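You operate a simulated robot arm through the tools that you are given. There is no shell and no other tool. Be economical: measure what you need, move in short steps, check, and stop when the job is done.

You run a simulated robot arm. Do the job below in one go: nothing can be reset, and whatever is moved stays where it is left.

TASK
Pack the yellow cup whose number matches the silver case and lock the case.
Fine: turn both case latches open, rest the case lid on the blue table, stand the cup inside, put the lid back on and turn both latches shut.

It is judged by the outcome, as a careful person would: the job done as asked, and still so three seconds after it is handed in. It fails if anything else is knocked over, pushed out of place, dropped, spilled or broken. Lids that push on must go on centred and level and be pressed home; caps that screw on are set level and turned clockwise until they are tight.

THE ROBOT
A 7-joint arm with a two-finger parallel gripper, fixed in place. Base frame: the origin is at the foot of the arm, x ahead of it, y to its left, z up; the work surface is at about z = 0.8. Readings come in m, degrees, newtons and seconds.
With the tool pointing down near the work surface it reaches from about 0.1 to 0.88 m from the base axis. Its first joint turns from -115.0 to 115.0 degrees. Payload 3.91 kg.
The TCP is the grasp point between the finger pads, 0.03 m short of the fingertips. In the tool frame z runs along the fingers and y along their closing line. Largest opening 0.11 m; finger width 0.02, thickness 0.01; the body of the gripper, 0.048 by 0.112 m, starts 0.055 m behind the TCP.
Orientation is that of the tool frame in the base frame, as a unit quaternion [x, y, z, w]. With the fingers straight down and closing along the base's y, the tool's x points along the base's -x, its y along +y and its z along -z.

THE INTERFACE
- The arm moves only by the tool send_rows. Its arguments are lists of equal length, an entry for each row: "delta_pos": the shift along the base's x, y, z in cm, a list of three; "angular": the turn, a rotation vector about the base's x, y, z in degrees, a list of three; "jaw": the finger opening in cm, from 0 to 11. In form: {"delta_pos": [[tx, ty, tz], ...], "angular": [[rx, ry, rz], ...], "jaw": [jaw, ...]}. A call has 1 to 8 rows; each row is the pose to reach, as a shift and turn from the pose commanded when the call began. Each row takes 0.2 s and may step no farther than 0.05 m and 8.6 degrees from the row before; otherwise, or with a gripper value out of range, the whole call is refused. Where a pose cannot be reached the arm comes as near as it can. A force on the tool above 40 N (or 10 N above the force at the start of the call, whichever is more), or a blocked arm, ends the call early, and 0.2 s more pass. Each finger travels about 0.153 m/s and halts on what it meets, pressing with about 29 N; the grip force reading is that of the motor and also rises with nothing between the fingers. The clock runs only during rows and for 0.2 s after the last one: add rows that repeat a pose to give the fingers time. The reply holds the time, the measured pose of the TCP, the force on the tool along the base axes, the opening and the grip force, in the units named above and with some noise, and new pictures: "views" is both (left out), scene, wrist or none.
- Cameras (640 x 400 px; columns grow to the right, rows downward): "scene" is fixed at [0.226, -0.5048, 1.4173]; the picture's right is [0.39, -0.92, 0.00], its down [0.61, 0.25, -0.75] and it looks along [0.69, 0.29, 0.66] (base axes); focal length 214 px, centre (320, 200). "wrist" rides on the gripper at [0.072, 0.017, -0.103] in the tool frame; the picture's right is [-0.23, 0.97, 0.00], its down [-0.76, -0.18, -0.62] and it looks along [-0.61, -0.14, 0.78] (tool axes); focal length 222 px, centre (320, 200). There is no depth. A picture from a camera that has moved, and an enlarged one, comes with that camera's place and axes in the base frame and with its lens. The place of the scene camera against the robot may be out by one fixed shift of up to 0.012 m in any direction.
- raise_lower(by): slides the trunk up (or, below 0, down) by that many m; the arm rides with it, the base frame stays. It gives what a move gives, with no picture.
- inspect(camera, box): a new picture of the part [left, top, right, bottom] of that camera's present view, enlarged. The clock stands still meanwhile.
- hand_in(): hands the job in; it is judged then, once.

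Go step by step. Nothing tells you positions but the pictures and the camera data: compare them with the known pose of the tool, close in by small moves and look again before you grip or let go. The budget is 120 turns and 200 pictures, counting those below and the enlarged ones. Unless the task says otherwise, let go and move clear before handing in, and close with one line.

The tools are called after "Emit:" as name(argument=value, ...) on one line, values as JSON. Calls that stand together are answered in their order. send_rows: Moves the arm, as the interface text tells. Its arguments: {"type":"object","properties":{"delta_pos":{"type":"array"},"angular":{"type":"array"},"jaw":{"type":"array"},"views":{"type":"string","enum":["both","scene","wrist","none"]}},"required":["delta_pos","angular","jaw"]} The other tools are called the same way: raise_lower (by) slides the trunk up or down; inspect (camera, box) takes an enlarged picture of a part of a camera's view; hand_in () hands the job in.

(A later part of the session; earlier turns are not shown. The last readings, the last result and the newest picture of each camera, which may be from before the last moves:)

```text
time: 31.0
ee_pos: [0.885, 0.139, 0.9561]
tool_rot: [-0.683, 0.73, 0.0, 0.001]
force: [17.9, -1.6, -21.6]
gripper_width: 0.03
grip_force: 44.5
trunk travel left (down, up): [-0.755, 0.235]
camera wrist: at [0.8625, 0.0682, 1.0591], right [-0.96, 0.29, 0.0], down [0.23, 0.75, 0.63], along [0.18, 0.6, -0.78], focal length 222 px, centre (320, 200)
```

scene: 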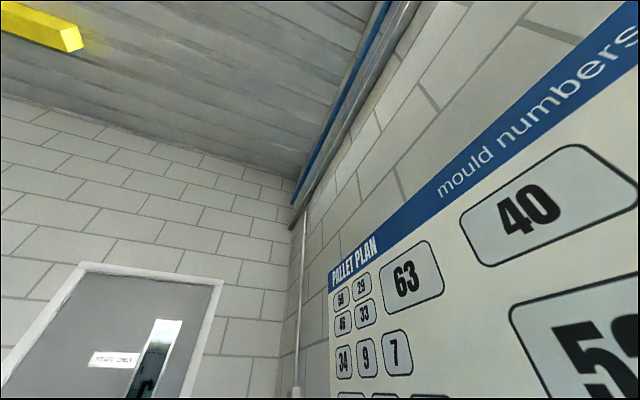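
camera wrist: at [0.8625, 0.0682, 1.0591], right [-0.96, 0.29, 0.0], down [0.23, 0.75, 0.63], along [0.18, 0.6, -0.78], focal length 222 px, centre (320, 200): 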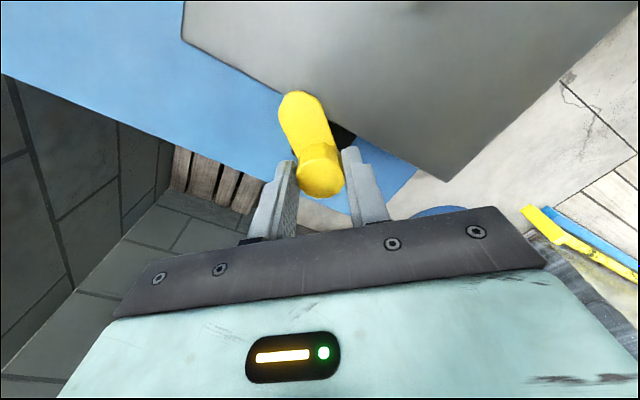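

The lever follows well. I'll ease the position to relieve the sideways force and continue the turn.

Emit:
send_rows(delta_pos=[[0.3, 0.1, 0], [0.3, 0.1, 0], [0.3, 0.1, 0], [0.3, 0.1, 0], [0.3, 0.1, 0], [0.3, 0.1, 0], [0.3, 0.1, 0]], angular=[[0, 0, 7], [0, 0, 14], [0, 0, 21], [0, 0, 28], [0, 0, 35], [0, 0, 42], [0, 0, 48]], jaw=[1, 1, 1, 1, 1, 1, 1], views="wrist")

```text
time: 32.6
ee_pos: [0.8857, 0.1408, 0.9565]
tool_rot: [0.921, -0.389, -0.003, -0.001]
force: [2.9, -7.8, -23.1]
gripper_width: 0.0301
grip_force: 44.9
trunk travel left (down, up): [-0.755, 0.235]
camera wrist: at [0.9243, 0.0772, 1.0599], right [-0.86, -0.52, 0.0], down [-0.4, 0.67, 0.63], along [-0.32, 0.54, -0.78], focal length 222 px, centre (320, 200)
```

wrist: 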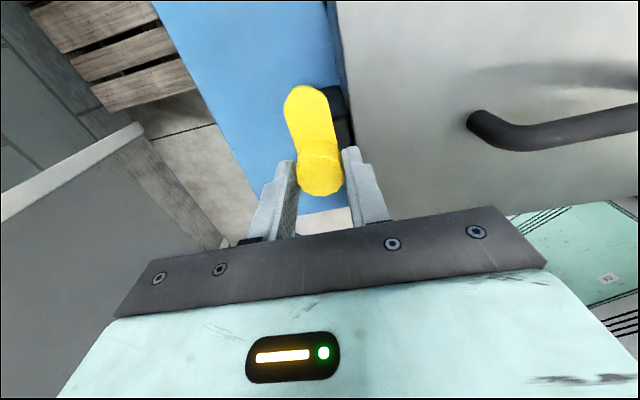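

The far lever is clear of the lid. I'll release, rise and return to 45° over the middle of the lid.

Emit:
send_rows(delta_pos=[[0, 0, 0], [0, 0, 0], [0, 0, 4], [-1, -1, 8], [-3, -3, 11], [-5, -5, 14], [-7, -7, 17], [-9, -9, 19]], angular=[[0, 0, 0], [0, 0, 0], [0, 0, 0], [0, 0, -8.5], [0, 0, -17], [0, 0, -25.5], [0, 0, -34], [0, 0, -42.5]], jaw=[5, 6, 6, 6, 6, 6, 6, 6], views="none")

Emit:
send_rows(delta_pos=[[-1, -1, 0], [-3, -2, 0], [-5, -4, 0], [-7, -6, 0], [-9, -8, 0], [-9, -8, 0], [-9, -8, 0]], angular=[[0, 0, -8], [0, 0, -16], [0, 0, -24], [0, 0, -32], [0, 0, -40], [0, 0, -46.5], [0, 0, -46.5]], jaw=[6, 6, 6, 6, 6, 6, 6], views="wrist")

Emit:
inspect(camera="wrist", box=[180, 0, 500, 200])

```text
time: 34.4
ee_pos: [0.7942, 0.0512, 1.1472]
tool_rot: [0.716, -0.698, -0.001, -0.001]
force: [-0.1, 0.5, 0.1]
gripper_width: 0.0597
grip_force: 0.0
trunk travel left (down, up): [-0.755, 0.235]
```

```text
time: 36.0
ee_pos: [0.7048, -0.031, 1.1499]
tool_rot: [-0.382, 0.924, -0.001, 0.001]
force: [-0.4, -0.1, -0.1]
gripper_width: 0.0604
grip_force: 0.0
trunk travel left (down, up): [-0.755, 0.235]
camera wrist: at [0.6427, -0.0706, 1.2525], right [-0.53, 0.85, 0.0], down [0.66, 0.41, 0.63], along [0.53, 0.33, -0.78], focal length 222 px, centre (320, 200)
```

wrist: 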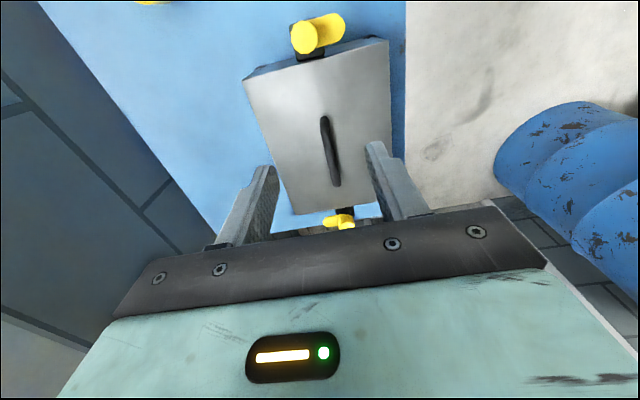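

```text
2.00 times, centred on (340, 100) of wrist
camera zoom: at [0.6427, -0.0706, 1.2525], right [-0.53, 0.85, 0.0], down [0.66, 0.41, 0.63], along [0.53, 0.33, -0.78], focal length 444 px, centre (280, 400)
```

zoom: 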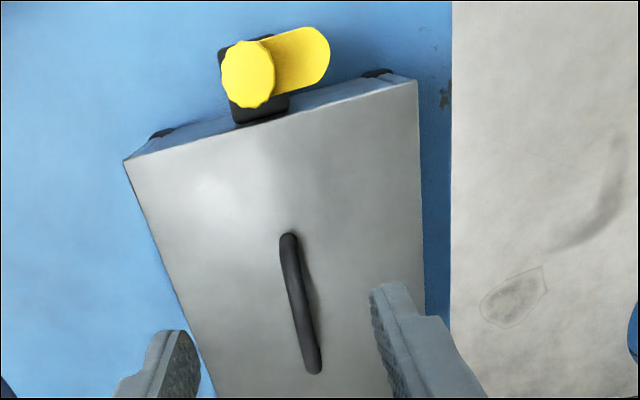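

Both levers are clear. The handle runs along 45° with its centre near (0.773, 0.031), so I'll move above it and look.

Emit:
send_rows(delta_pos=[[3, 3, -4], [5, 5, -8], [6.8, 6.2, -12], [6.8, 6.2, -15], [6.8, 6.2, -15]], angular=[[0, 0, 0], [0, 0, 0], [0, 0, 0], [0, 0, 0], [0, 0, 0]], jaw=[6, 6, 6, 6, 6], views="wrist")

Emit:
inspect(camera="wrist", box=[200, 60, 456, 220])

```text
refused: row 1 steps farther than a row can; nothing moved
```

```text
2.50 times, centred on (328, 140) of wrist
camera zoom: at [0.6427, -0.0706, 1.2525], right [-0.53, 0.85, 0.0], down [0.66, 0.41, 0.63], along [0.53, 0.33, -0.78], focal length 555 px, centre (300, 350)
```

zoom: 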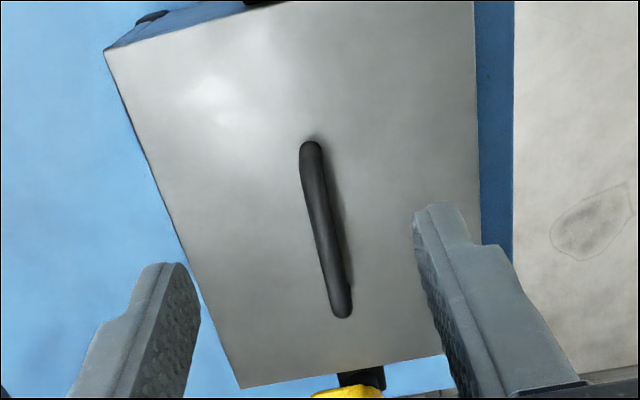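

Emit:
send_rows(delta_pos=[[2, 2, -3], [4, 4, -6], [6, 5.5, -9], [6.8, 6.2, -12], [6.8, 6.2, -15], [6.8, 6.2, -15]], angular=[[0, 0, 0], [0, 0, 0], [0, 0, 0], [0, 0, 0], [0, 0, 0], [0, 0, 0]], jaw=[6, 6, 6, 6, 6, 6], views="wrist")

Emit:
inspect(camera="wrist", box=[200, 60, 456, 220])

```text
time: 37.4
ee_pos: [0.7725, 0.031, 0.9979]
tool_rot: [-0.384, 0.923, -0.001, 0.001]
force: [0.1, 0.7, 0.4]
gripper_width: 0.0601
grip_force: 0.0
trunk travel left (down, up): [-0.755, 0.235]
camera wrist: at [0.7092, -0.0077, 1.1008], right [-0.53, 0.85, 0.0], down [0.66, 0.41, 0.62], along [0.53, 0.33, -0.78], focal length 222 px, centre (320, 200)
```

wrist: 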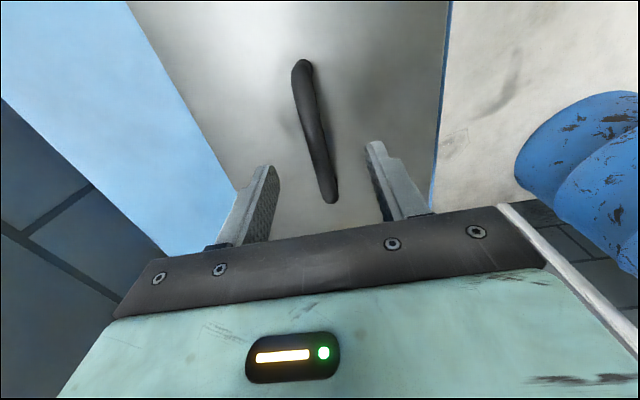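

```text
2.50 times, centred on (328, 140) of wrist
camera zoom: at [0.7092, -0.0077, 1.1008], right [-0.53, 0.85, 0.0], down [0.66, 0.41, 0.62], along [0.53, 0.33, -0.78], focal length 555 px, centre (300, 350)
```

zoom: 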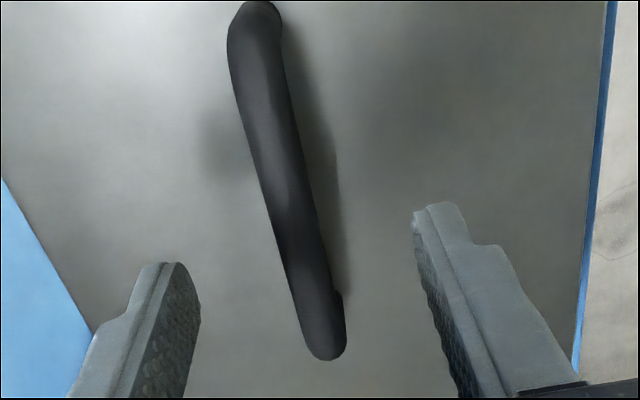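

The bar's top is at about z = 0.93 and it is centred between the fingers. I'll descend to z ≈ 0.942 and check.

Emit:
send_rows(delta_pos=[[0.2, 0.1, -3], [0.2, 0.1, -5], [0.2, 0.1, -5.6], [0.2, 0.1, -5.6]], angular=[[0, 0, 0], [0, 0, 0], [0, 0, 0], [0, 0, 0]], jaw=[6, 5, 5, 5], views="wrist")

Emit:
inspect(camera="wrist", box=[200, 80, 456, 240])

```text
time: 38.4
ee_pos: [0.7746, 0.0338, 0.9441]
tool_rot: [-0.384, 0.923, -0.001, 0.003]
force: [-1.2, -1.6, 16.7]
gripper_width: 0.0501
grip_force: 0.1
trunk travel left (down, up): [-0.755, 0.235]
camera wrist: at [0.7107, -0.0055, 1.0469], right [-0.53, 0.85, 0.0], down [0.66, 0.41, 0.63], along [0.53, 0.33, -0.78], focal length 222 px, centre (320, 200)
```

wrist: 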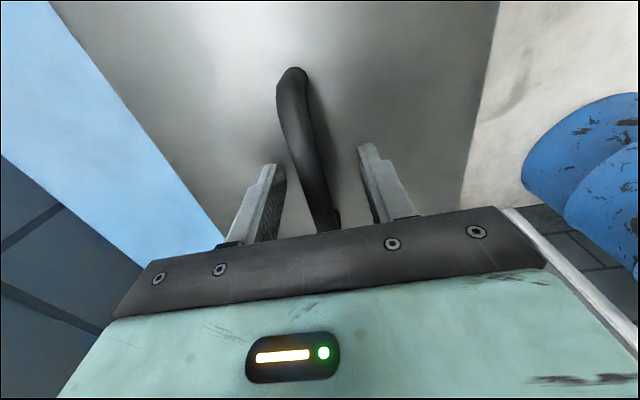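

```text
2.50 times, centred on (328, 160) of wrist
camera zoom: at [0.7107, -0.0055, 1.0469], right [-0.53, 0.85, 0.0], down [0.66, 0.41, 0.63], along [0.53, 0.33, -0.78], focal length 555 px, centre (300, 300)
```

zoom: 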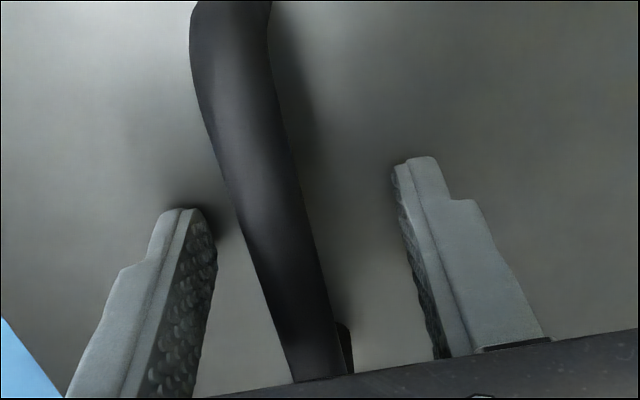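

The fingertips just touch the lid, so the lid top is at z ≈ 0.914. I'll rise 4 mm and close on the bar.

Emit:
send_rows(delta_pos=[[0, 0, 0.4], [0, 0, 0.4], [0, 0, 0.4], [0, 0, 0.4]], angular=[[0, 0, 0], [0, 0, 0], [0, 0, 0], [0, 0, 0]], jaw=[5, 2, 0, 0], views="wrist")

```text
time: 39.4
ee_pos: [0.7763, 0.0334, 0.9453]
tool_rot: [-0.383, 0.924, 0.001, 0.002]
force: [0.4, 0.3, -0.3]
gripper_width: 0.0133
grip_force: 28.8
trunk travel left (down, up): [-0.755, 0.235]
camera wrist: at [0.7117, -0.0051, 1.0492], right [-0.53, 0.85, 0.0], down [0.66, 0.41, 0.62], along [0.53, 0.33, -0.78], focal length 222 px, centre (320, 200)
```

wrist: 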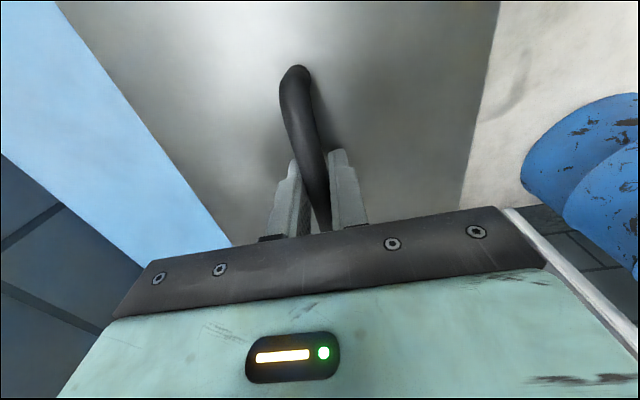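

The bar is gripped at 1.3 cm. I'll lift slowly, straight up.

Emit:
send_rows(delta_pos=[[0, 0, 1], [0, 0, 2.5], [0, 0, 5], [0, 0, 8], [0, 0, 11], [0, 0, 14], [0, 0, 14]], angular=[[0, 0, 0], [0, 0, 0], [0, 0, 0], [0, 0, 0], [0, 0, 0], [0, 0, 0], [0, 0, 0]], jaw=[0, 0, 0, 0, 0, 0, 0], views="wrist")

```text
time: 41.0
ee_pos: [0.7754, 0.0342, 1.0875]
tool_rot: [-0.383, 0.924, 0.0, 0.001]
force: [0.1, 0.3, 0.2]
gripper_width: 0.0
grip_force: 29.2
trunk travel left (down, up): [-0.755, 0.235]
camera wrist: at [0.7123, -0.0041, 1.1909], right [-0.53, 0.85, 0.0], down [0.66, 0.41, 0.62], along [0.53, 0.33, -0.78], focal length 222 px, centre (320, 200)
```

wrist: 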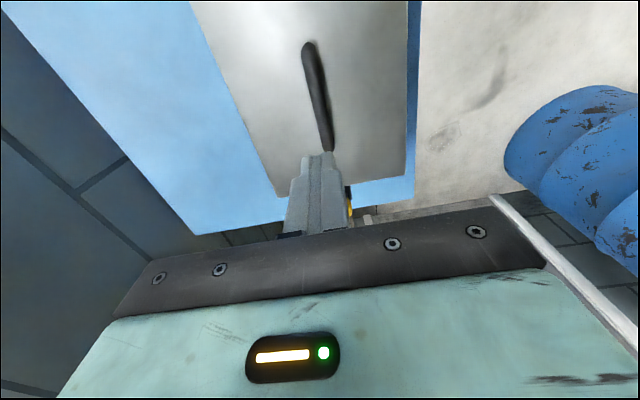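

The bar slipped out and the lid seems to be in place. I'll go back with the fingertips right at the lid, close there, and lift in tiny steps watching the force.

Emit:
send_rows(delta_pos=[[0, 0, -4], [0, 0, -8], [0, 0, -12], [0, 0, -14.5], [0, 0, -14.5]], angular=[[0, 0, 0], [0, 0, 0], [0, 0, 0], [0, 0, 0], [0, 0, 0]], jaw=[5, 5, 5, 5, 5], views="wrist")

Emit:
inspect(camera="wrist", box=[200, 80, 456, 240])

```text
time: 42.2
ee_pos: [0.7752, 0.0339, 0.945]
tool_rot: [-0.383, 0.924, -0.001, 0.003]
force: [-2.7, -2.9, 23.4]
gripper_width: 0.0504
grip_force: 0.6
trunk travel left (down, up): [-0.755, 0.235]
camera wrist: at [0.7115, -0.0049, 1.0468], right [-0.53, 0.85, 0.0], down [0.66, 0.41, 0.63], along [0.53, 0.33, -0.78], focal length 222 px, centre (320, 200)
```

wrist: 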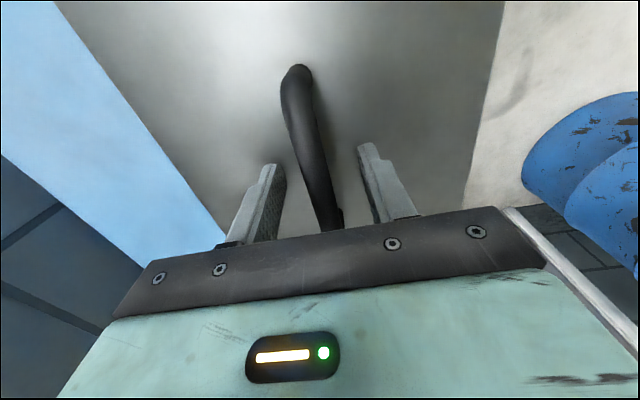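

```text
2.50 times, centred on (328, 160) of wrist
camera zoom: at [0.7115, -0.0049, 1.0468], right [-0.53, 0.85, 0.0], down [0.66, 0.41, 0.63], along [0.53, 0.33, -0.78], focal length 555 px, centre (300, 300)
```

zoom: 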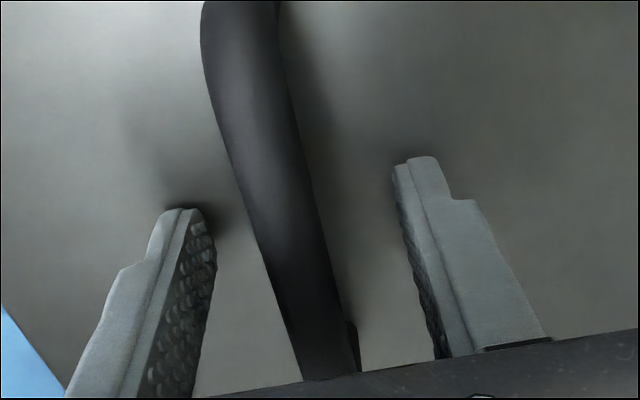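

Emit:
send_rows(delta_pos=[[0, 0, 0.2], [0, 0, 0.2], [0, 0, 0.2], [0, 0, 0.2], [0, 0, 0.2]], angular=[[0, 0, 0], [0, 0, 0], [0, 0, 0], [0, 0, 0], [0, 0, 0]], jaw=[3, 0, 0, 0, 0], views="none")

Emit:
send_rows(delta_pos=[[0, 0, 0.1], [0, 0, 0.2], [0, 0, 0.3], [0, 0, 0.3]], angular=[[0, 0, 0], [0, 0, 0], [0, 0, 0], [0, 0, 0]], jaw=[0, 0, 0, 0], views="none")

```text
time: 43.4
ee_pos: [0.7741, 0.0345, 0.9437]
tool_rot: [-0.384, 0.923, -0.001, 0.001]
force: [0.1, 5.2, 9.8]
gripper_width: 0.0135
grip_force: 29.2
trunk travel left (down, up): [-0.755, 0.235]
```

```text
time: 44.4
ee_pos: [0.775, 0.0342, 0.9464]
tool_rot: [-0.383, 0.924, 0.0, 0.0]
force: [-0.2, -0.4, -3.7]
gripper_width: 0.0134
grip_force: 28.8
trunk travel left (down, up): [-0.755, 0.235]
```

Emit:
send_rows(delta_pos=[[0, 0, 0.2], [0, 0, 0.4], [0, 0, 0.4]], angular=[[0, 0, 0], [0, 0, 0], [0, 0, 0]], jaw=[0, 0, 0], views="wrist")

Emit:
inspect(camera="wrist", box=[200, 80, 456, 240])

```text
time: 45.2
ee_pos: [0.7751, 0.0335, 0.9492]
tool_rot: [-0.383, 0.924, 0.001, 0.001]
force: [0.9, 0.3, -3.8]
gripper_width: 0.0134
grip_force: 29.3
trunk travel left (down, up): [-0.755, 0.235]
camera wrist: at [0.7115, -0.0051, 1.0533], right [-0.53, 0.85, 0.0], down [0.66, 0.41, 0.62], along [0.53, 0.33, -0.78], focal length 222 px, centre (320, 200)
```

wrist: 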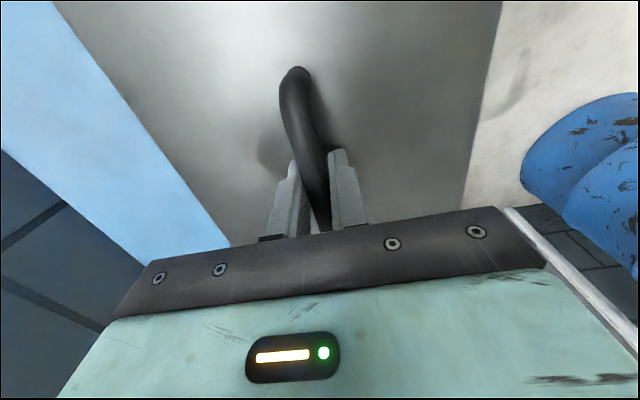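

```text
2.50 times, centred on (328, 160) of wrist
camera zoom: at [0.7115, -0.0051, 1.0533], right [-0.53, 0.85, 0.0], down [0.66, 0.41, 0.62], along [0.53, 0.33, -0.78], focal length 555 px, centre (300, 300)
```

zoom: 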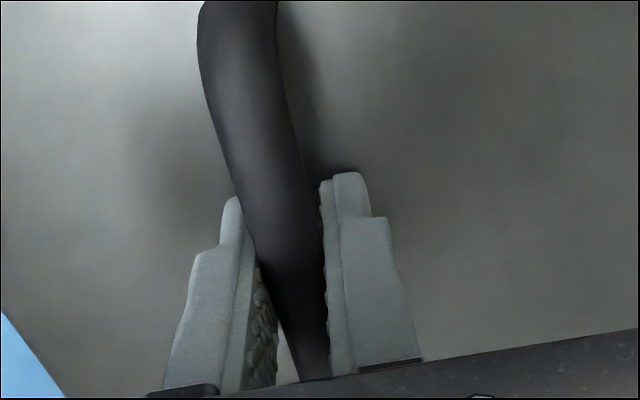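

The steady -3.8 N suggests the lid's weight is on the gripper. I'll lift slowly another 3 cm.

Emit:
send_rows(delta_pos=[[0, 0, 0.4], [0, 0, 0.8], [0, 0, 1.2], [0, 0, 1.6], [0, 0, 2], [0, 0, 2.5], [0, 0, 3], [0, 0, 3]], angular=[[0, 0, 0], [0, 0, 0], [0, 0, 0], [0, 0, 0], [0, 0, 0], [0, 0, 0], [0, 0, 0], [0, 0, 0]], jaw=[0, 0, 0, 0, 0, 0, 0, 0], views="wrist")

```text
time: 47.0
ee_pos: [0.7757, 0.0335, 0.981]
tool_rot: [-0.383, 0.924, 0.001, 0.0]
force: [-0.9, 0.2, -3.4]
gripper_width: 0.0134
grip_force: 29.1
trunk travel left (down, up): [-0.755, 0.235]
camera wrist: at [0.7117, -0.0056, 1.0836], right [-0.53, 0.85, 0.0], down [0.66, 0.41, 0.62], along [0.53, 0.33, -0.78], focal length 222 px, centre (320, 200)
```

wrist: 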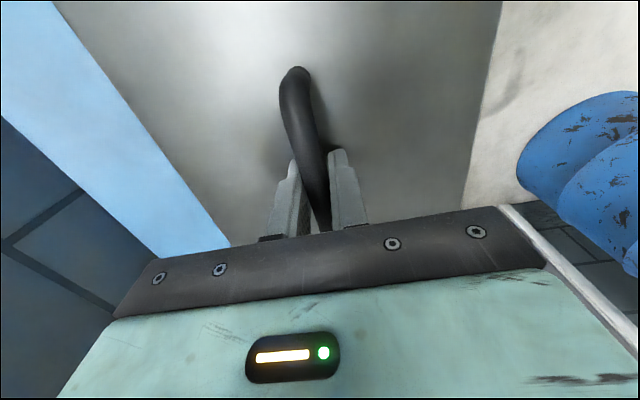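

The lid is up. I'll lift it higher and carry it to the free patch of blue table around (0.48, -0.226), near the robot.

Emit:
send_rows(delta_pos=[[0, 0, 2], [0, 0, 4.5], [0, 0, 7], [0, 0, 10], [-2, -1.8, 12], [-4.5, -4, 12], [-7, -6.2, 12], [-10, -8.8, 12]], angular=[[0, 0, 0], [0, 0, 0], [0, 0, 0], [0, 0, 0], [0, 0, 0], [0, 0, 0], [0, 0, 0], [0, 0, 0]], jaw=[0, 0, 0, 0, 0, 0, 0, 0], views="wrist")

Emit:
send_rows(delta_pos=[[-2.5, -2.2, 0], [-5, -4.4, 0], [-8, -7, 0], [-11, -9.7, 0], [-14, -12.4, 0], [-17, -15, 0], [-19.5, -17.2, 0], [-19.5, -17.2, 0]], angular=[[0, 0, 0], [0, 0, 0], [0, 0, 0], [0, 0, 0], [0, 0, 0], [0, 0, 0], [0, 0, 0], [0, 0, 0]], jaw=[0, 0, 0, 0, 0, 0, 0, 0], views="wrist")

```text
time: 48.8
ee_pos: [0.6782, -0.0537, 1.1018]
tool_rot: [-0.383, 0.924, 0.0, 0.002]
force: [0.7, -0.3, -3.9]
gripper_width: 0.0135
grip_force: 28.9
trunk travel left (down, up): [-0.755, 0.235]
camera wrist: at [0.6153, -0.0937, 1.2044], right [-0.53, 0.85, 0.0], down [0.66, 0.41, 0.63], along [0.53, 0.33, -0.78], focal length 222 px, centre (320, 200)
```

wrist: 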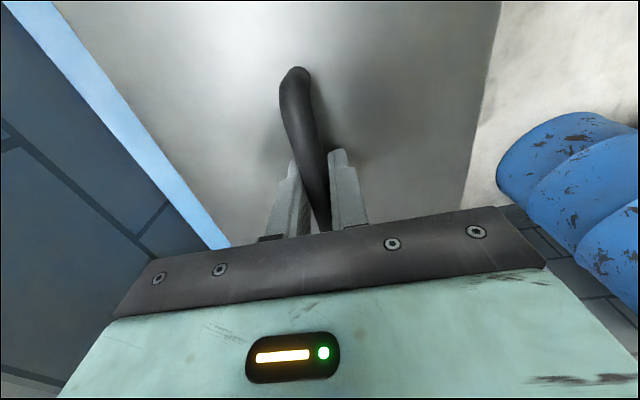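

```text
time: 50.6
ee_pos: [0.4796, -0.2249, 1.1014]
tool_rot: [-0.384, 0.923, 0.0, 0.001]
force: [0.7, 0.9, -3.5]
gripper_width: 0.0134
grip_force: 29.5
trunk travel left (down, up): [-0.755, 0.235]
camera wrist: at [0.4178, -0.2647, 1.2032], right [-0.53, 0.85, 0.0], down [0.66, 0.41, 0.63], along [0.53, 0.33, -0.78], focal length 222 px, centre (320, 200)
```

wrist: 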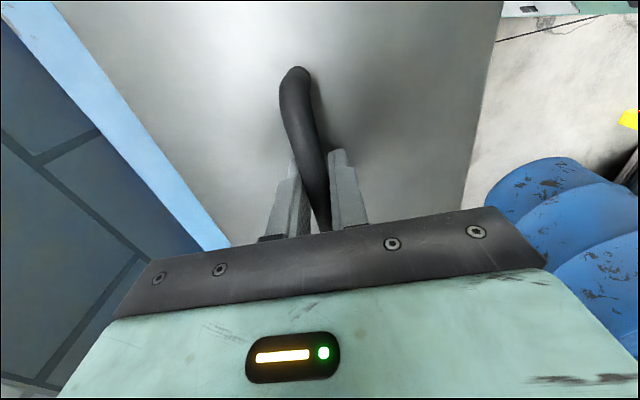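

The lid is over the free patch, clear of the cups and the table edge by my reckoning. I'll lower it in stages.

Emit:
send_rows(delta_pos=[[0, 0, -4], [0, 0, -8], [0, 0, -12], [0, 0, -16], [0, 0, -19], [0, 0, -20.5], [0, 0, -20.5]], angular=[[0, 0, 0], [0, 0, 0], [0, 0, 0], [0, 0, 0], [0, 0, 0], [0, 0, 0], [0, 0, 0]], jaw=[0, 0, 0, 0, 0, 0, 0], views="wrist")

Emit:
send_rows(delta_pos=[[0, 0, -0.5], [0, 0, -1], [0, 0, -1.5], [0, 0, -1.5]], angular=[[0, 0, 0], [0, 0, 0], [0, 0, 0], [0, 0, 0]], jaw=[0, 0, 0, 0], views="none")

```text
time: 52.2
ee_pos: [0.4821, -0.226, 0.8951]
tool_rot: [-0.383, 0.924, 0.0, 0.001]
force: [-0.5, -1.0, -3.5]
gripper_width: 0.0134
grip_force: 28.6
trunk travel left (down, up): [-0.755, 0.235]
camera wrist: at [0.4183, -0.2657, 0.9984], right [-0.53, 0.85, 0.0], down [0.66, 0.41, 0.63], along [0.53, 0.33, -0.78], focal length 222 px, centre (320, 200)
```

wrist: 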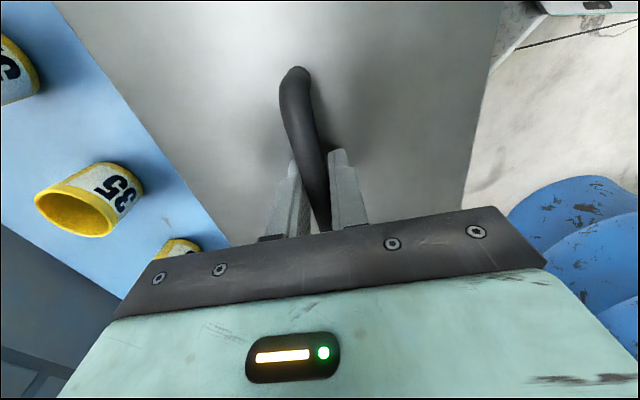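

```text
time: 53.2
ee_pos: [0.4809, -0.227, 0.8793]
tool_rot: [-0.384, 0.923, -0.001, 0.001]
force: [0.2, 0.7, -3.5]
gripper_width: 0.0135
grip_force: 29.2
trunk travel left (down, up): [-0.755, 0.235]
```

Emit:
send_rows(delta_pos=[[0, 0, -0.5], [0, 0, -1], [0, 0, -1.5], [0, 0, -2], [0, 0, -2]], angular=[[0, 0, 0], [0, 0, 0], [0, 0, 0], [0, 0, 0], [0, 0, 0]], jaw=[0, 0, 0, 0, 0], views="wrist")

```text
time: 54.4
ee_pos: [0.4805, -0.2255, 0.861]
tool_rot: [-0.384, 0.923, 0.001, 0.001]
force: [0.3, -0.1, -3.1]
gripper_width: 0.0134
grip_force: 29.3
trunk travel left (down, up): [-0.755, 0.235]
camera wrist: at [0.4174, -0.2657, 0.9632], right [-0.53, 0.85, 0.0], down [0.66, 0.41, 0.62], along [0.53, 0.33, -0.78], focal length 222 px, centre (320, 200)
```

wrist: 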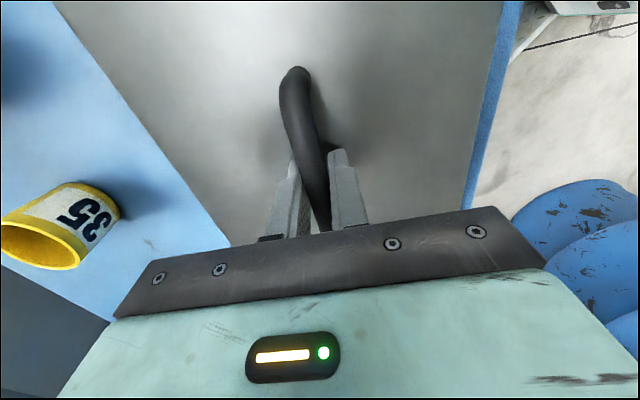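

The blue strip shows beyond the lid's right edge, so it is fully over the table. I'll continue down gently to contact.

Emit:
send_rows(delta_pos=[[0, 0, -0.4], [0, 0, -0.8], [0, 0, -1.2], [0, 0, -1.4], [0, 0, -1.4]], angular=[[0, 0, 0], [0, 0, 0], [0, 0, 0], [0, 0, 0], [0, 0, 0]], jaw=[0, 0, 0, 0, 0], views="none")

```text
time: 55.3
ee_pos: [0.4799, -0.2267, 0.8505]
tool_rot: [-0.383, 0.924, 0.0, 0.002]
force: [-1.4, 0.7, 35.2]
gripper_width: 0.0135
grip_force: 28.8
trunk travel left (down, up): [-0.755, 0.235]
stopped in row 4: the force on the tool passed its limit (the readings are from after the stop); the commanded pose is now the measured one
```

The lid rests on the table with the tool at z ≈ 0.851. I'll ease off, open and rise.

Emit:
send_rows(delta_pos=[[0, 0, 0.2], [0, 0, 0.2], [0, 0, 0.2], [0, 0, 4], [0, 0, 8], [0, 0, 12], [0, 0, 16], [0, 0, 20]], angular=[[0, 0, 0], [0, 0, 0], [0, 0, 0], [0, 0, 0], [0, 0, 0], [0, 0, 0], [0, 0, 0], [0, 0, 0]], jaw=[2, 4, 4, 4, 4, 5, 6, 6], views="none")

Emit:
send_rows(delta_pos=[[0, -2, 3], [1, -6, 4], [2, -8, 4], [2, -8, 4]], angular=[[0, 0, 0], [0, 0, 0], [0, 0, 0], [0, 0, 0]], jaw=[9, 9, 9, 9], views="wrist")

Emit:
inspect(camera="wrist", box=[180, 0, 500, 200])

```text
time: 57.1
ee_pos: [0.4824, -0.2255, 1.0481]
tool_rot: [-0.383, 0.924, -0.001, 0.001]
force: [0.4, -0.5, -1.2]
gripper_width: 0.06
grip_force: 0.0
trunk travel left (down, up): [-0.755, 0.235]
```

```text
time: 58.1
ee_pos: [0.5022, -0.3047, 1.0876]
tool_rot: [-0.384, 0.923, -0.002, 0.003]
force: [-0.5, -0.7, 0.6]
gripper_width: 0.09
grip_force: 0.0
trunk travel left (down, up): [-0.755, 0.235]
camera wrist: at [0.439, -0.3438, 1.1915], right [-0.53, 0.85, 0.0], down [0.66, 0.41, 0.63], along [0.53, 0.33, -0.78], focal length 222 px, centre (320, 200)
```

wrist: 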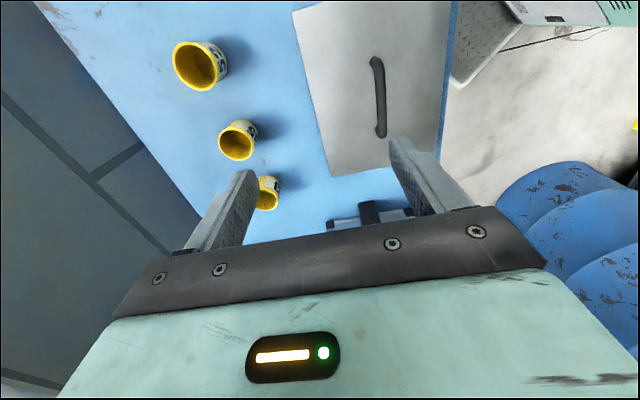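

```text
2.00 times, centred on (340, 100) of wrist
camera zoom: at [0.439, -0.3438, 1.1915], right [-0.53, 0.85, 0.0], down [0.66, 0.41, 0.63], along [0.53, 0.33, -0.78], focal length 444 px, centre (280, 400)
```

zoom: 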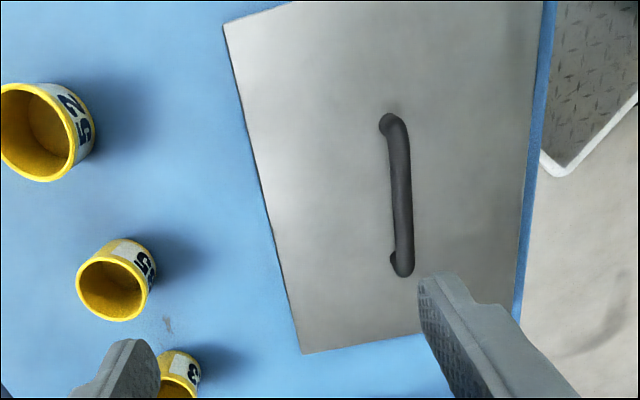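

The lid lies flat on the table. Cup 35 is at about (0.649, -0.380) with its rim at z ≈ 0.846, so I'll move above it.

Emit:
send_rows(delta_pos=[[3, -1.5, -1], [6, -3, -2], [9, -4.5, -4], [12, -6, -6], [14.7, -7.5, -9], [14.7, -7.5, -11], [14.7, -7.5, -11]], angular=[[0, 0, 0], [0, 0, 0], [0, 0, 0], [0, 0, 0], [0, 0, 0], [0, 0, 0], [0, 0, 0]], jaw=[9.5, 9.5, 9.5, 9.5, 9.5, 9.5, 9.5], views="wrist")

Emit:
inspect(camera="wrist", box=[180, 40, 500, 240])

```text
time: 59.7
ee_pos: [0.6463, -0.3823, 0.9777]
tool_rot: [-0.383, 0.924, -0.002, 0.002]
force: [-0.2, 0.6, 0.5]
gripper_width: 0.0948
grip_force: 0.0
trunk travel left (down, up): [-0.755, 0.235]
camera wrist: at [0.5828, -0.4215, 1.0811], right [-0.53, 0.85, 0.0], down [0.66, 0.41, 0.63], along [0.53, 0.33, -0.78], focal length 222 px, centre (320, 200)
```

wrist: 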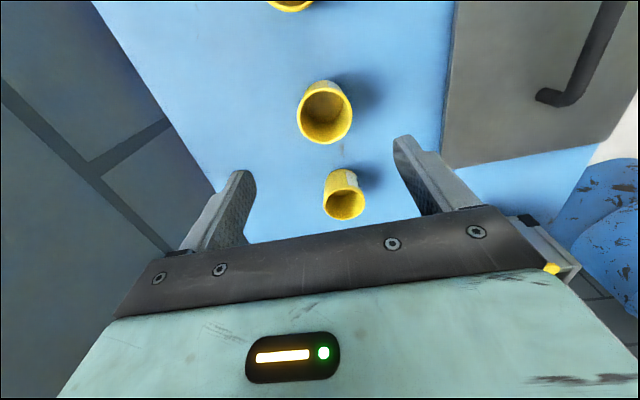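

```text
2.00 times, centred on (340, 140) of wrist
camera zoom: at [0.5828, -0.4215, 1.0811], right [-0.53, 0.85, 0.0], down [0.66, 0.41, 0.63], along [0.53, 0.33, -0.78], focal length 444 px, centre (280, 320)
```

zoom: 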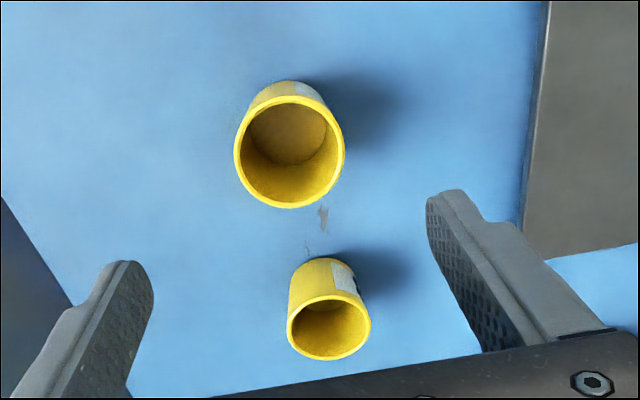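

The cup under the tool checks out as number 35, at about (0.646, -0.378), between the 52 and the 23. I'll descend around it.

Emit:
send_rows(delta_pos=[[0, 0.4, -3], [0, 0.4, -6], [0, 0.4, -9], [0, 0.4, -9]], angular=[[0, 0, 0], [0, 0, 0], [0, 0, 0], [0, 0, 0]], jaw=[9.5, 9.5, 9.5, 9.5], views="wrist")

Emit:
inspect(camera="wrist", box=[180, 40, 500, 240])

```text
time: 60.7
ee_pos: [0.648, -0.3767, 0.8884]
tool_rot: [-0.384, 0.923, -0.001, 0.001]
force: [0.0, -0.3, -0.1]
gripper_width: 0.0952
grip_force: 0.1
trunk travel left (down, up): [-0.755, 0.235]
camera wrist: at [0.5845, -0.4162, 0.9901], right [-0.53, 0.85, 0.0], down [0.66, 0.41, 0.63], along [0.53, 0.33, -0.78], focal length 222 px, centre (320, 200)
```

wrist: 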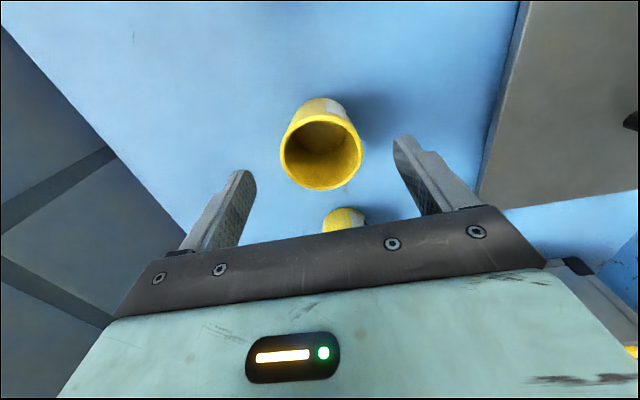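

```text
2.00 times, centred on (340, 140) of wrist
camera zoom: at [0.5845, -0.4162, 0.9901], right [-0.53, 0.85, 0.0], down [0.66, 0.41, 0.63], along [0.53, 0.33, -0.78], focal length 444 px, centre (280, 320)
```

zoom: 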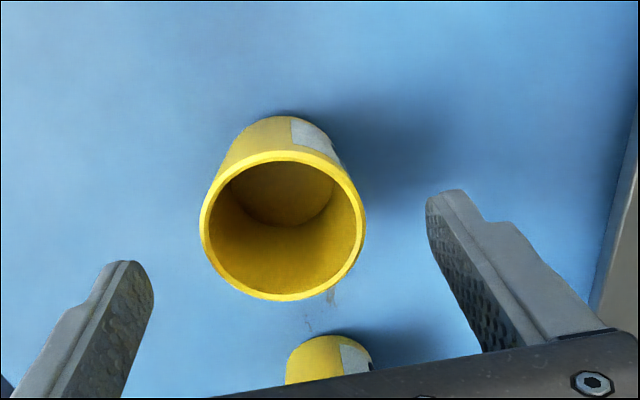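

Emit:
send_rows(delta_pos=[[-0.2, 0, -2], [-0.2, 0, -4.4], [-0.2, 0, -4.4], [-0.2, 0, -4.4], [-0.2, 0, -4.4]], angular=[[0, 0, 0], [0, 0, 0], [0, 0, 0], [0, 0, 0], [0, 0, 0]], jaw=[9.5, 9.5, 6.5, 4, 4], views="wrist")

```text
time: 61.9
ee_pos: [0.6463, -0.3772, 0.8434]
tool_rot: [-0.383, 0.924, 0.0, 0.001]
force: [0.6, -0.2, 0.3]
gripper_width: 0.0537
grip_force: 28.8
trunk travel left (down, up): [-0.755, 0.235]
camera wrist: at [0.5829, -0.4156, 0.9467], right [-0.53, 0.85, 0.0], down [0.66, 0.41, 0.63], along [0.53, 0.33, -0.78], focal length 222 px, centre (320, 200)
```

wrist: 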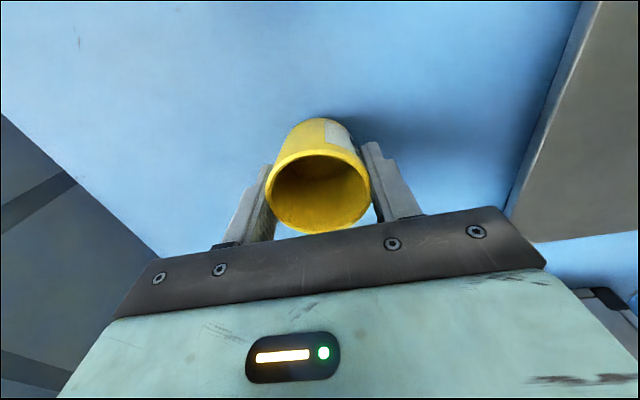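

The cup is gripped. I'll lift it and carry it toward the case.

Emit:
send_rows(delta_pos=[[0, 0, 1], [0, 0, 4], [0, 0, 8], [0, 0, 12], [0, 0, 16], [0, 0, 20], [0, 0, 20]], angular=[[0, 0, 0], [0, 0, 0], [0, 0, 0], [0, 0, 0], [0, 0, 0], [0, 0, 0], [0, 0, 0]], jaw=[4, 4, 4, 4, 4, 4, 4], views="none")

Emit:
send_rows(delta_pos=[[1, 4, 0], [2, 8, 0], [3, 12, 0], [4, 16.5, 0], [5.3, 21, 0], [6.5, 25.5, 0], [7.5, 29, 0], [7.5, 29, 0]], angular=[[0, 0, 0], [0, 0, 0], [0, 0, 0], [0, 0, 0], [0, 0, 0], [0, 0, 0], [0, 0, 0], [0, 0, 0]], jaw=[4, 4, 4, 4, 4, 4, 4, 4], views="wrist")

```text
time: 63.5
ee_pos: [0.6447, -0.3769, 1.0436]
tool_rot: [-0.383, 0.924, -0.001, 0.001]
force: [0.0, 0.0, -0.1]
gripper_width: 0.0534
grip_force: 29.0
trunk travel left (down, up): [-0.755, 0.235]
```

```text
time: 65.3
ee_pos: [0.7193, -0.0886, 1.0485]
tool_rot: [-0.384, 0.923, -0.001, 0.001]
force: [-1.1, 0.3, -0.6]
gripper_width: 0.0536
grip_force: 29.2
trunk travel left (down, up): [-0.755, 0.235]
camera wrist: at [0.6549, -0.1275, 1.1519], right [-0.53, 0.85, 0.0], down [0.66, 0.41, 0.63], along [0.53, 0.33, -0.78], focal length 222 px, centre (320, 200)
```

wrist: 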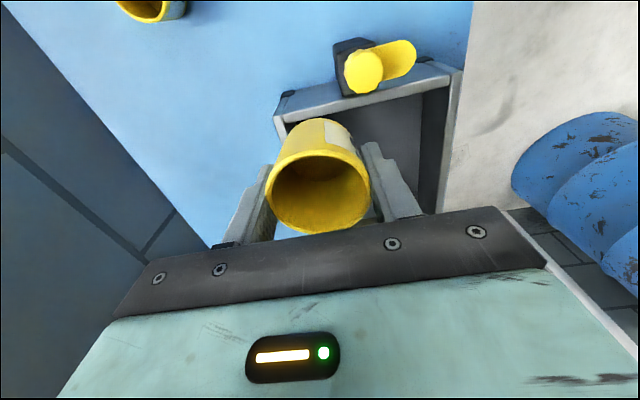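

The cup is held and the case is open and empty. I'll move over its centre.

Emit:
send_rows(delta_pos=[[1.6, 3.5, 0], [3.2, 7, 0], [4.6, 10, 0], [5.3, 11.8, 0], [5.3, 11.8, 0]], angular=[[0, 0, 0], [0, 0, 0], [0, 0, 0], [0, 0, 0], [0, 0, 0]], jaw=[4, 4, 4, 4, 4], views="wrist")

```text
time: 66.5
ee_pos: [0.773, 0.0317, 1.0436]
tool_rot: [-0.383, 0.924, 0.0, 0.002]
force: [-0.6, -0.5, 0.0]
gripper_width: 0.0541
grip_force: 28.8
trunk travel left (down, up): [-0.755, 0.235]
camera wrist: at [0.7093, -0.0077, 1.1472], right [-0.53, 0.85, 0.0], down [0.66, 0.41, 0.63], along [0.53, 0.33, -0.78], focal length 222 px, centre (320, 200)
```

wrist: 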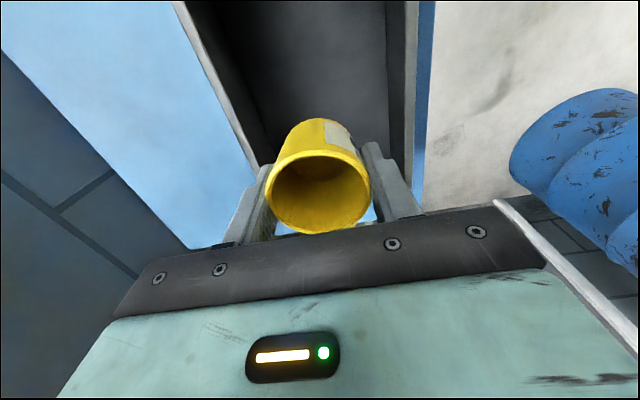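

Emit:
send_rows(delta_pos=[[0, 0, -4], [0, 0, -8], [0, 0, -12], [0, 0, -15], [0, 0, -17], [0, 0, -17]], angular=[[0, 0, 0], [0, 0, 0], [0, 0, 0], [0, 0, 0], [0, 0, 0], [0, 0, 0]], jaw=[4, 4, 4, 4, 4, 4], views="wrist")

Emit:
send_rows(delta_pos=[[0, 0, -0.4], [0, 0, -0.8], [0, 0, -1.2], [0, 0, -1.6], [0, 0, -2], [0, 0, -2.4], [0, 0, -2.8]], angular=[[0, 0, 0], [0, 0, 0], [0, 0, 0], [0, 0, 0], [0, 0, 0], [0, 0, 0], [0, 0, 0]], jaw=[4, 4, 4, 4, 4, 4, 4], views="wrist")

```text
time: 67.9
ee_pos: [0.7726, 0.033, 0.8763]
tool_rot: [-0.384, 0.923, -0.001, 0.005]
force: [-4.7, -1.6, 27.1]
gripper_width: 0.0537
grip_force: 28.8
trunk travel left (down, up): [-0.755, 0.235]
camera wrist: at [0.7086, -0.007, 0.979], right [-0.53, 0.85, 0.0], down [0.66, 0.41, 0.63], along [0.54, 0.33, -0.78], focal length 222 px, centre (320, 200)
```

wrist: 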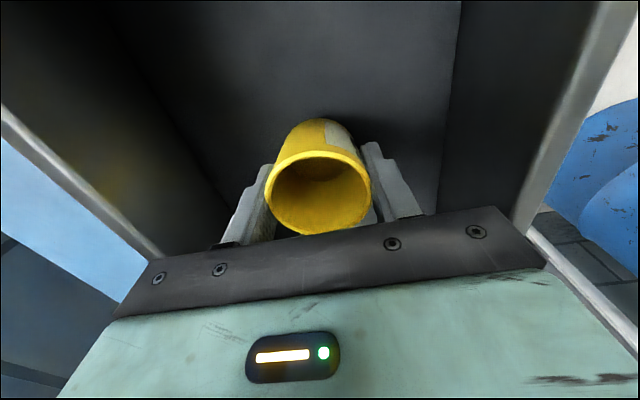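

```text
time: 68.6
ee_pos: [0.7754, 0.0343, 0.8688]
tool_rot: [-0.383, 0.924, -0.001, 0.005]
force: [-3.3, 0.9, 18.5]
gripper_width: 0.0533
grip_force: 29.4
trunk travel left (down, up): [-0.755, 0.235]
stopped in row 3: the force on the tool passed its limit (the readings are from after the stop); the commanded pose is now the measured one
camera wrist: at [0.7108, -0.0064, 0.9714], right [-0.53, 0.85, 0.0], down [0.66, 0.41, 0.63], along [0.54, 0.33, -0.78], focal length 222 px, centre (320, 200)
```

wrist: 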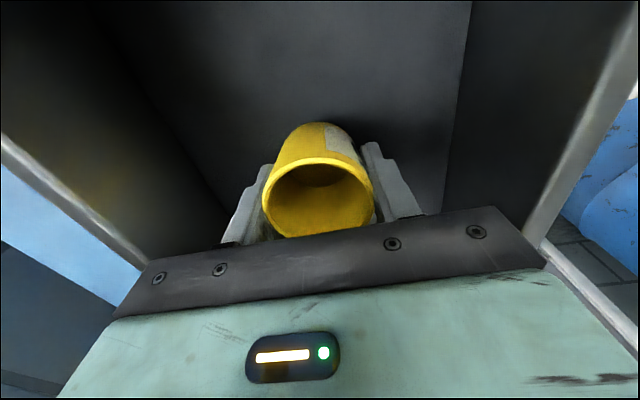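

The cup met the case floor early (the floor is at about z = 0.83) and slid slightly in the grip. I'll ease off and release gently.

Emit:
send_rows(delta_pos=[[0, 0, 0.2], [0, 0, 0.2], [0, 0, 0.2], [0, 0, 0.2]], angular=[[0, 0, 0], [0, 0, 0], [0, 0, 0], [0, 0, 0]], jaw=[4, 5.6, 6.5, 7.5], views="wrist")

Emit:
send_rows(delta_pos=[[0, 0, 2], [0, 0, 5], [0, 0, 9], [0, 0, 13], [0, 0, 17], [0, 0, 20], [0, 0, 20]], angular=[[0, 0, 0], [0, 0, 0], [0, 0, 0], [0, 0, 0], [0, 0, 0], [0, 0, 0], [0, 0, 0]], jaw=[8, 8, 8, 8, 8, 8, 8], views="wrist")

```text
time: 69.6
ee_pos: [0.7728, 0.0326, 0.8678]
tool_rot: [-0.384, 0.924, -0.001, 0.002]
force: [-0.5, -0.1, -0.9]
gripper_width: 0.0751
grip_force: 0.0
trunk travel left (down, up): [-0.755, 0.235]
camera wrist: at [0.71, -0.0068, 0.9712], right [-0.53, 0.85, 0.0], down [0.66, 0.41, 0.63], along [0.53, 0.33, -0.78], focal length 222 px, centre (320, 200)
```

wrist: 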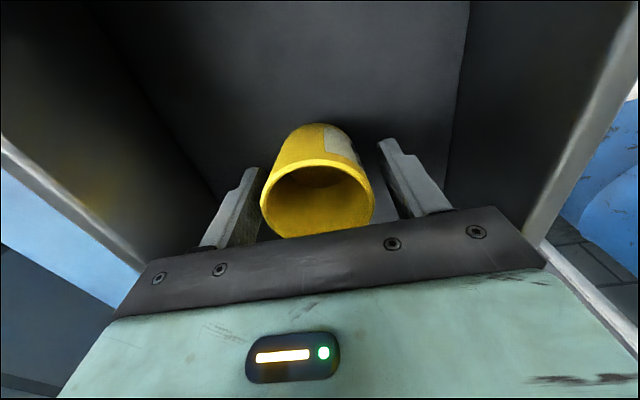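

```text
time: 71.2
ee_pos: [0.7721, 0.0333, 1.0703]
tool_rot: [-0.383, 0.924, 0.0, 0.002]
force: [1.1, -0.2, 0.5]
gripper_width: 0.0799
grip_force: 0.0
trunk travel left (down, up): [-0.755, 0.235]
camera wrist: at [0.7081, -0.0057, 1.1731], right [-0.53, 0.85, 0.0], down [0.66, 0.41, 0.63], along [0.53, 0.33, -0.78], focal length 222 px, centre (320, 200)
```

wrist: 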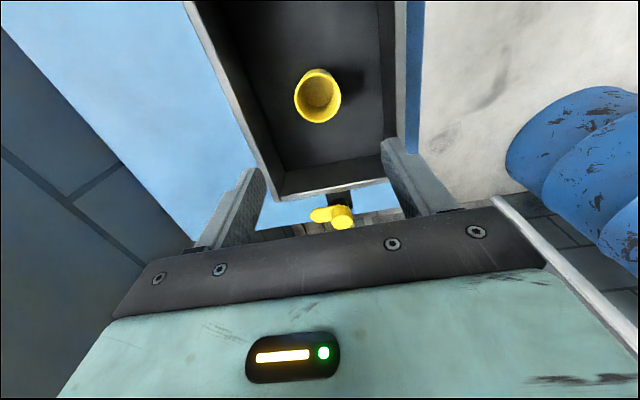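

The cup stands upright in the case. I'll return to an earlier viewpoint to check that the case hasn't moved.

Emit:
send_rows(delta_pos=[[-2, -2, 3], [-4.5, -4.3, 6], [-6.7, -6.4, 8], [-6.7, -6.4, 8]], angular=[[0, 0, 0], [0, 0, 0], [0, 0, 0], [0, 0, 0]], jaw=[6, 6, 6, 6], views="none")

Emit:
inspect(camera="wrist", box=[180, 0, 500, 200])

```text
time: 72.2
ee_pos: [0.7068, -0.0281, 1.1496]
tool_rot: [-0.383, 0.924, -0.001, 0.003]
force: [-0.1, -0.5, 0.7]
gripper_width: 0.06
grip_force: 0.1
trunk travel left (down, up): [-0.755, 0.235]
```

```text
2.00 times, centred on (340, 100) of wrist
camera zoom: at [0.6436, -0.0674, 1.2515], right [-0.53, 0.85, 0.0], down [0.66, 0.41, 0.63], along [0.53, 0.33, -0.78], focal length 444 px, centre (280, 400)
```

zoom: 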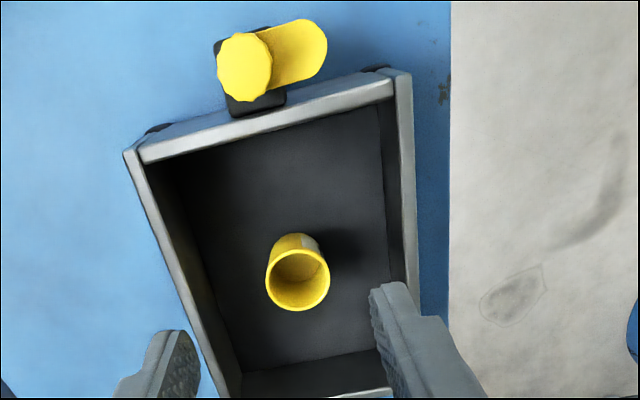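

The case hasn't visibly moved. I'll go back to the lid.

Emit:
send_rows(delta_pos=[[-3, -2.6, 0], [-6, -5.2, 0], [-9.5, -8.3, 0], [-13, -11.4, 0], [-16.5, -14.5, 0], [-20, -17.5, 0], [-22.5, -20, 0], [-22.5, -20, 0]], angular=[[0, 0, 0], [0, 0, 0], [0, 0, 0], [0, 0, 0], [0, 0, 0], [0, 0, 0], [0, 0, 0], [0, 0, 0]], jaw=[6, 6, 6, 6, 6, 6, 6, 6], views="none")

Emit:
send_rows(delta_pos=[[0, 0, -4], [0, 0, -8], [0, 0, -12], [0, 0, -16], [0, 0, -20], [0, 0, -23], [0, 0, -23]], angular=[[0, 0, 0], [0, 0, 0], [0, 0, 0], [0, 0, 0], [0, 0, 0], [0, 0, 0], [0, 0, 0]], jaw=[6, 6, 6, 6, 5, 5, 5], views="wrist")

```text
time: 74.0
ee_pos: [0.4798, -0.2326, 1.1494]
tool_rot: [-0.384, 0.923, 0.001, 0.003]
force: [0.0, 0.5, 0.6]
gripper_width: 0.06
grip_force: 0.1
trunk travel left (down, up): [-0.755, 0.235]
```

```text
time: 75.6
ee_pos: [0.4797, -0.2275, 0.9172]
tool_rot: [-0.383, 0.924, -0.001, 0.003]
force: [-0.6, 0.1, -0.1]
gripper_width: 0.0502
grip_force: 0.0
trunk travel left (down, up): [-0.755, 0.235]
camera wrist: at [0.416, -0.2671, 1.0198], right [-0.53, 0.85, 0.0], down [0.66, 0.41, 0.63], along [0.53, 0.33, -0.78], focal length 222 px, centre (320, 200)
```

wrist: 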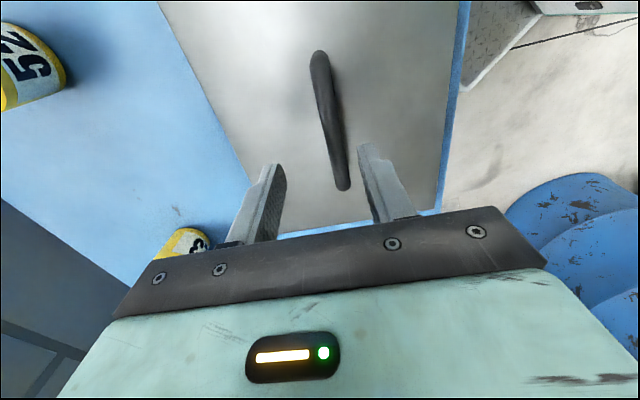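

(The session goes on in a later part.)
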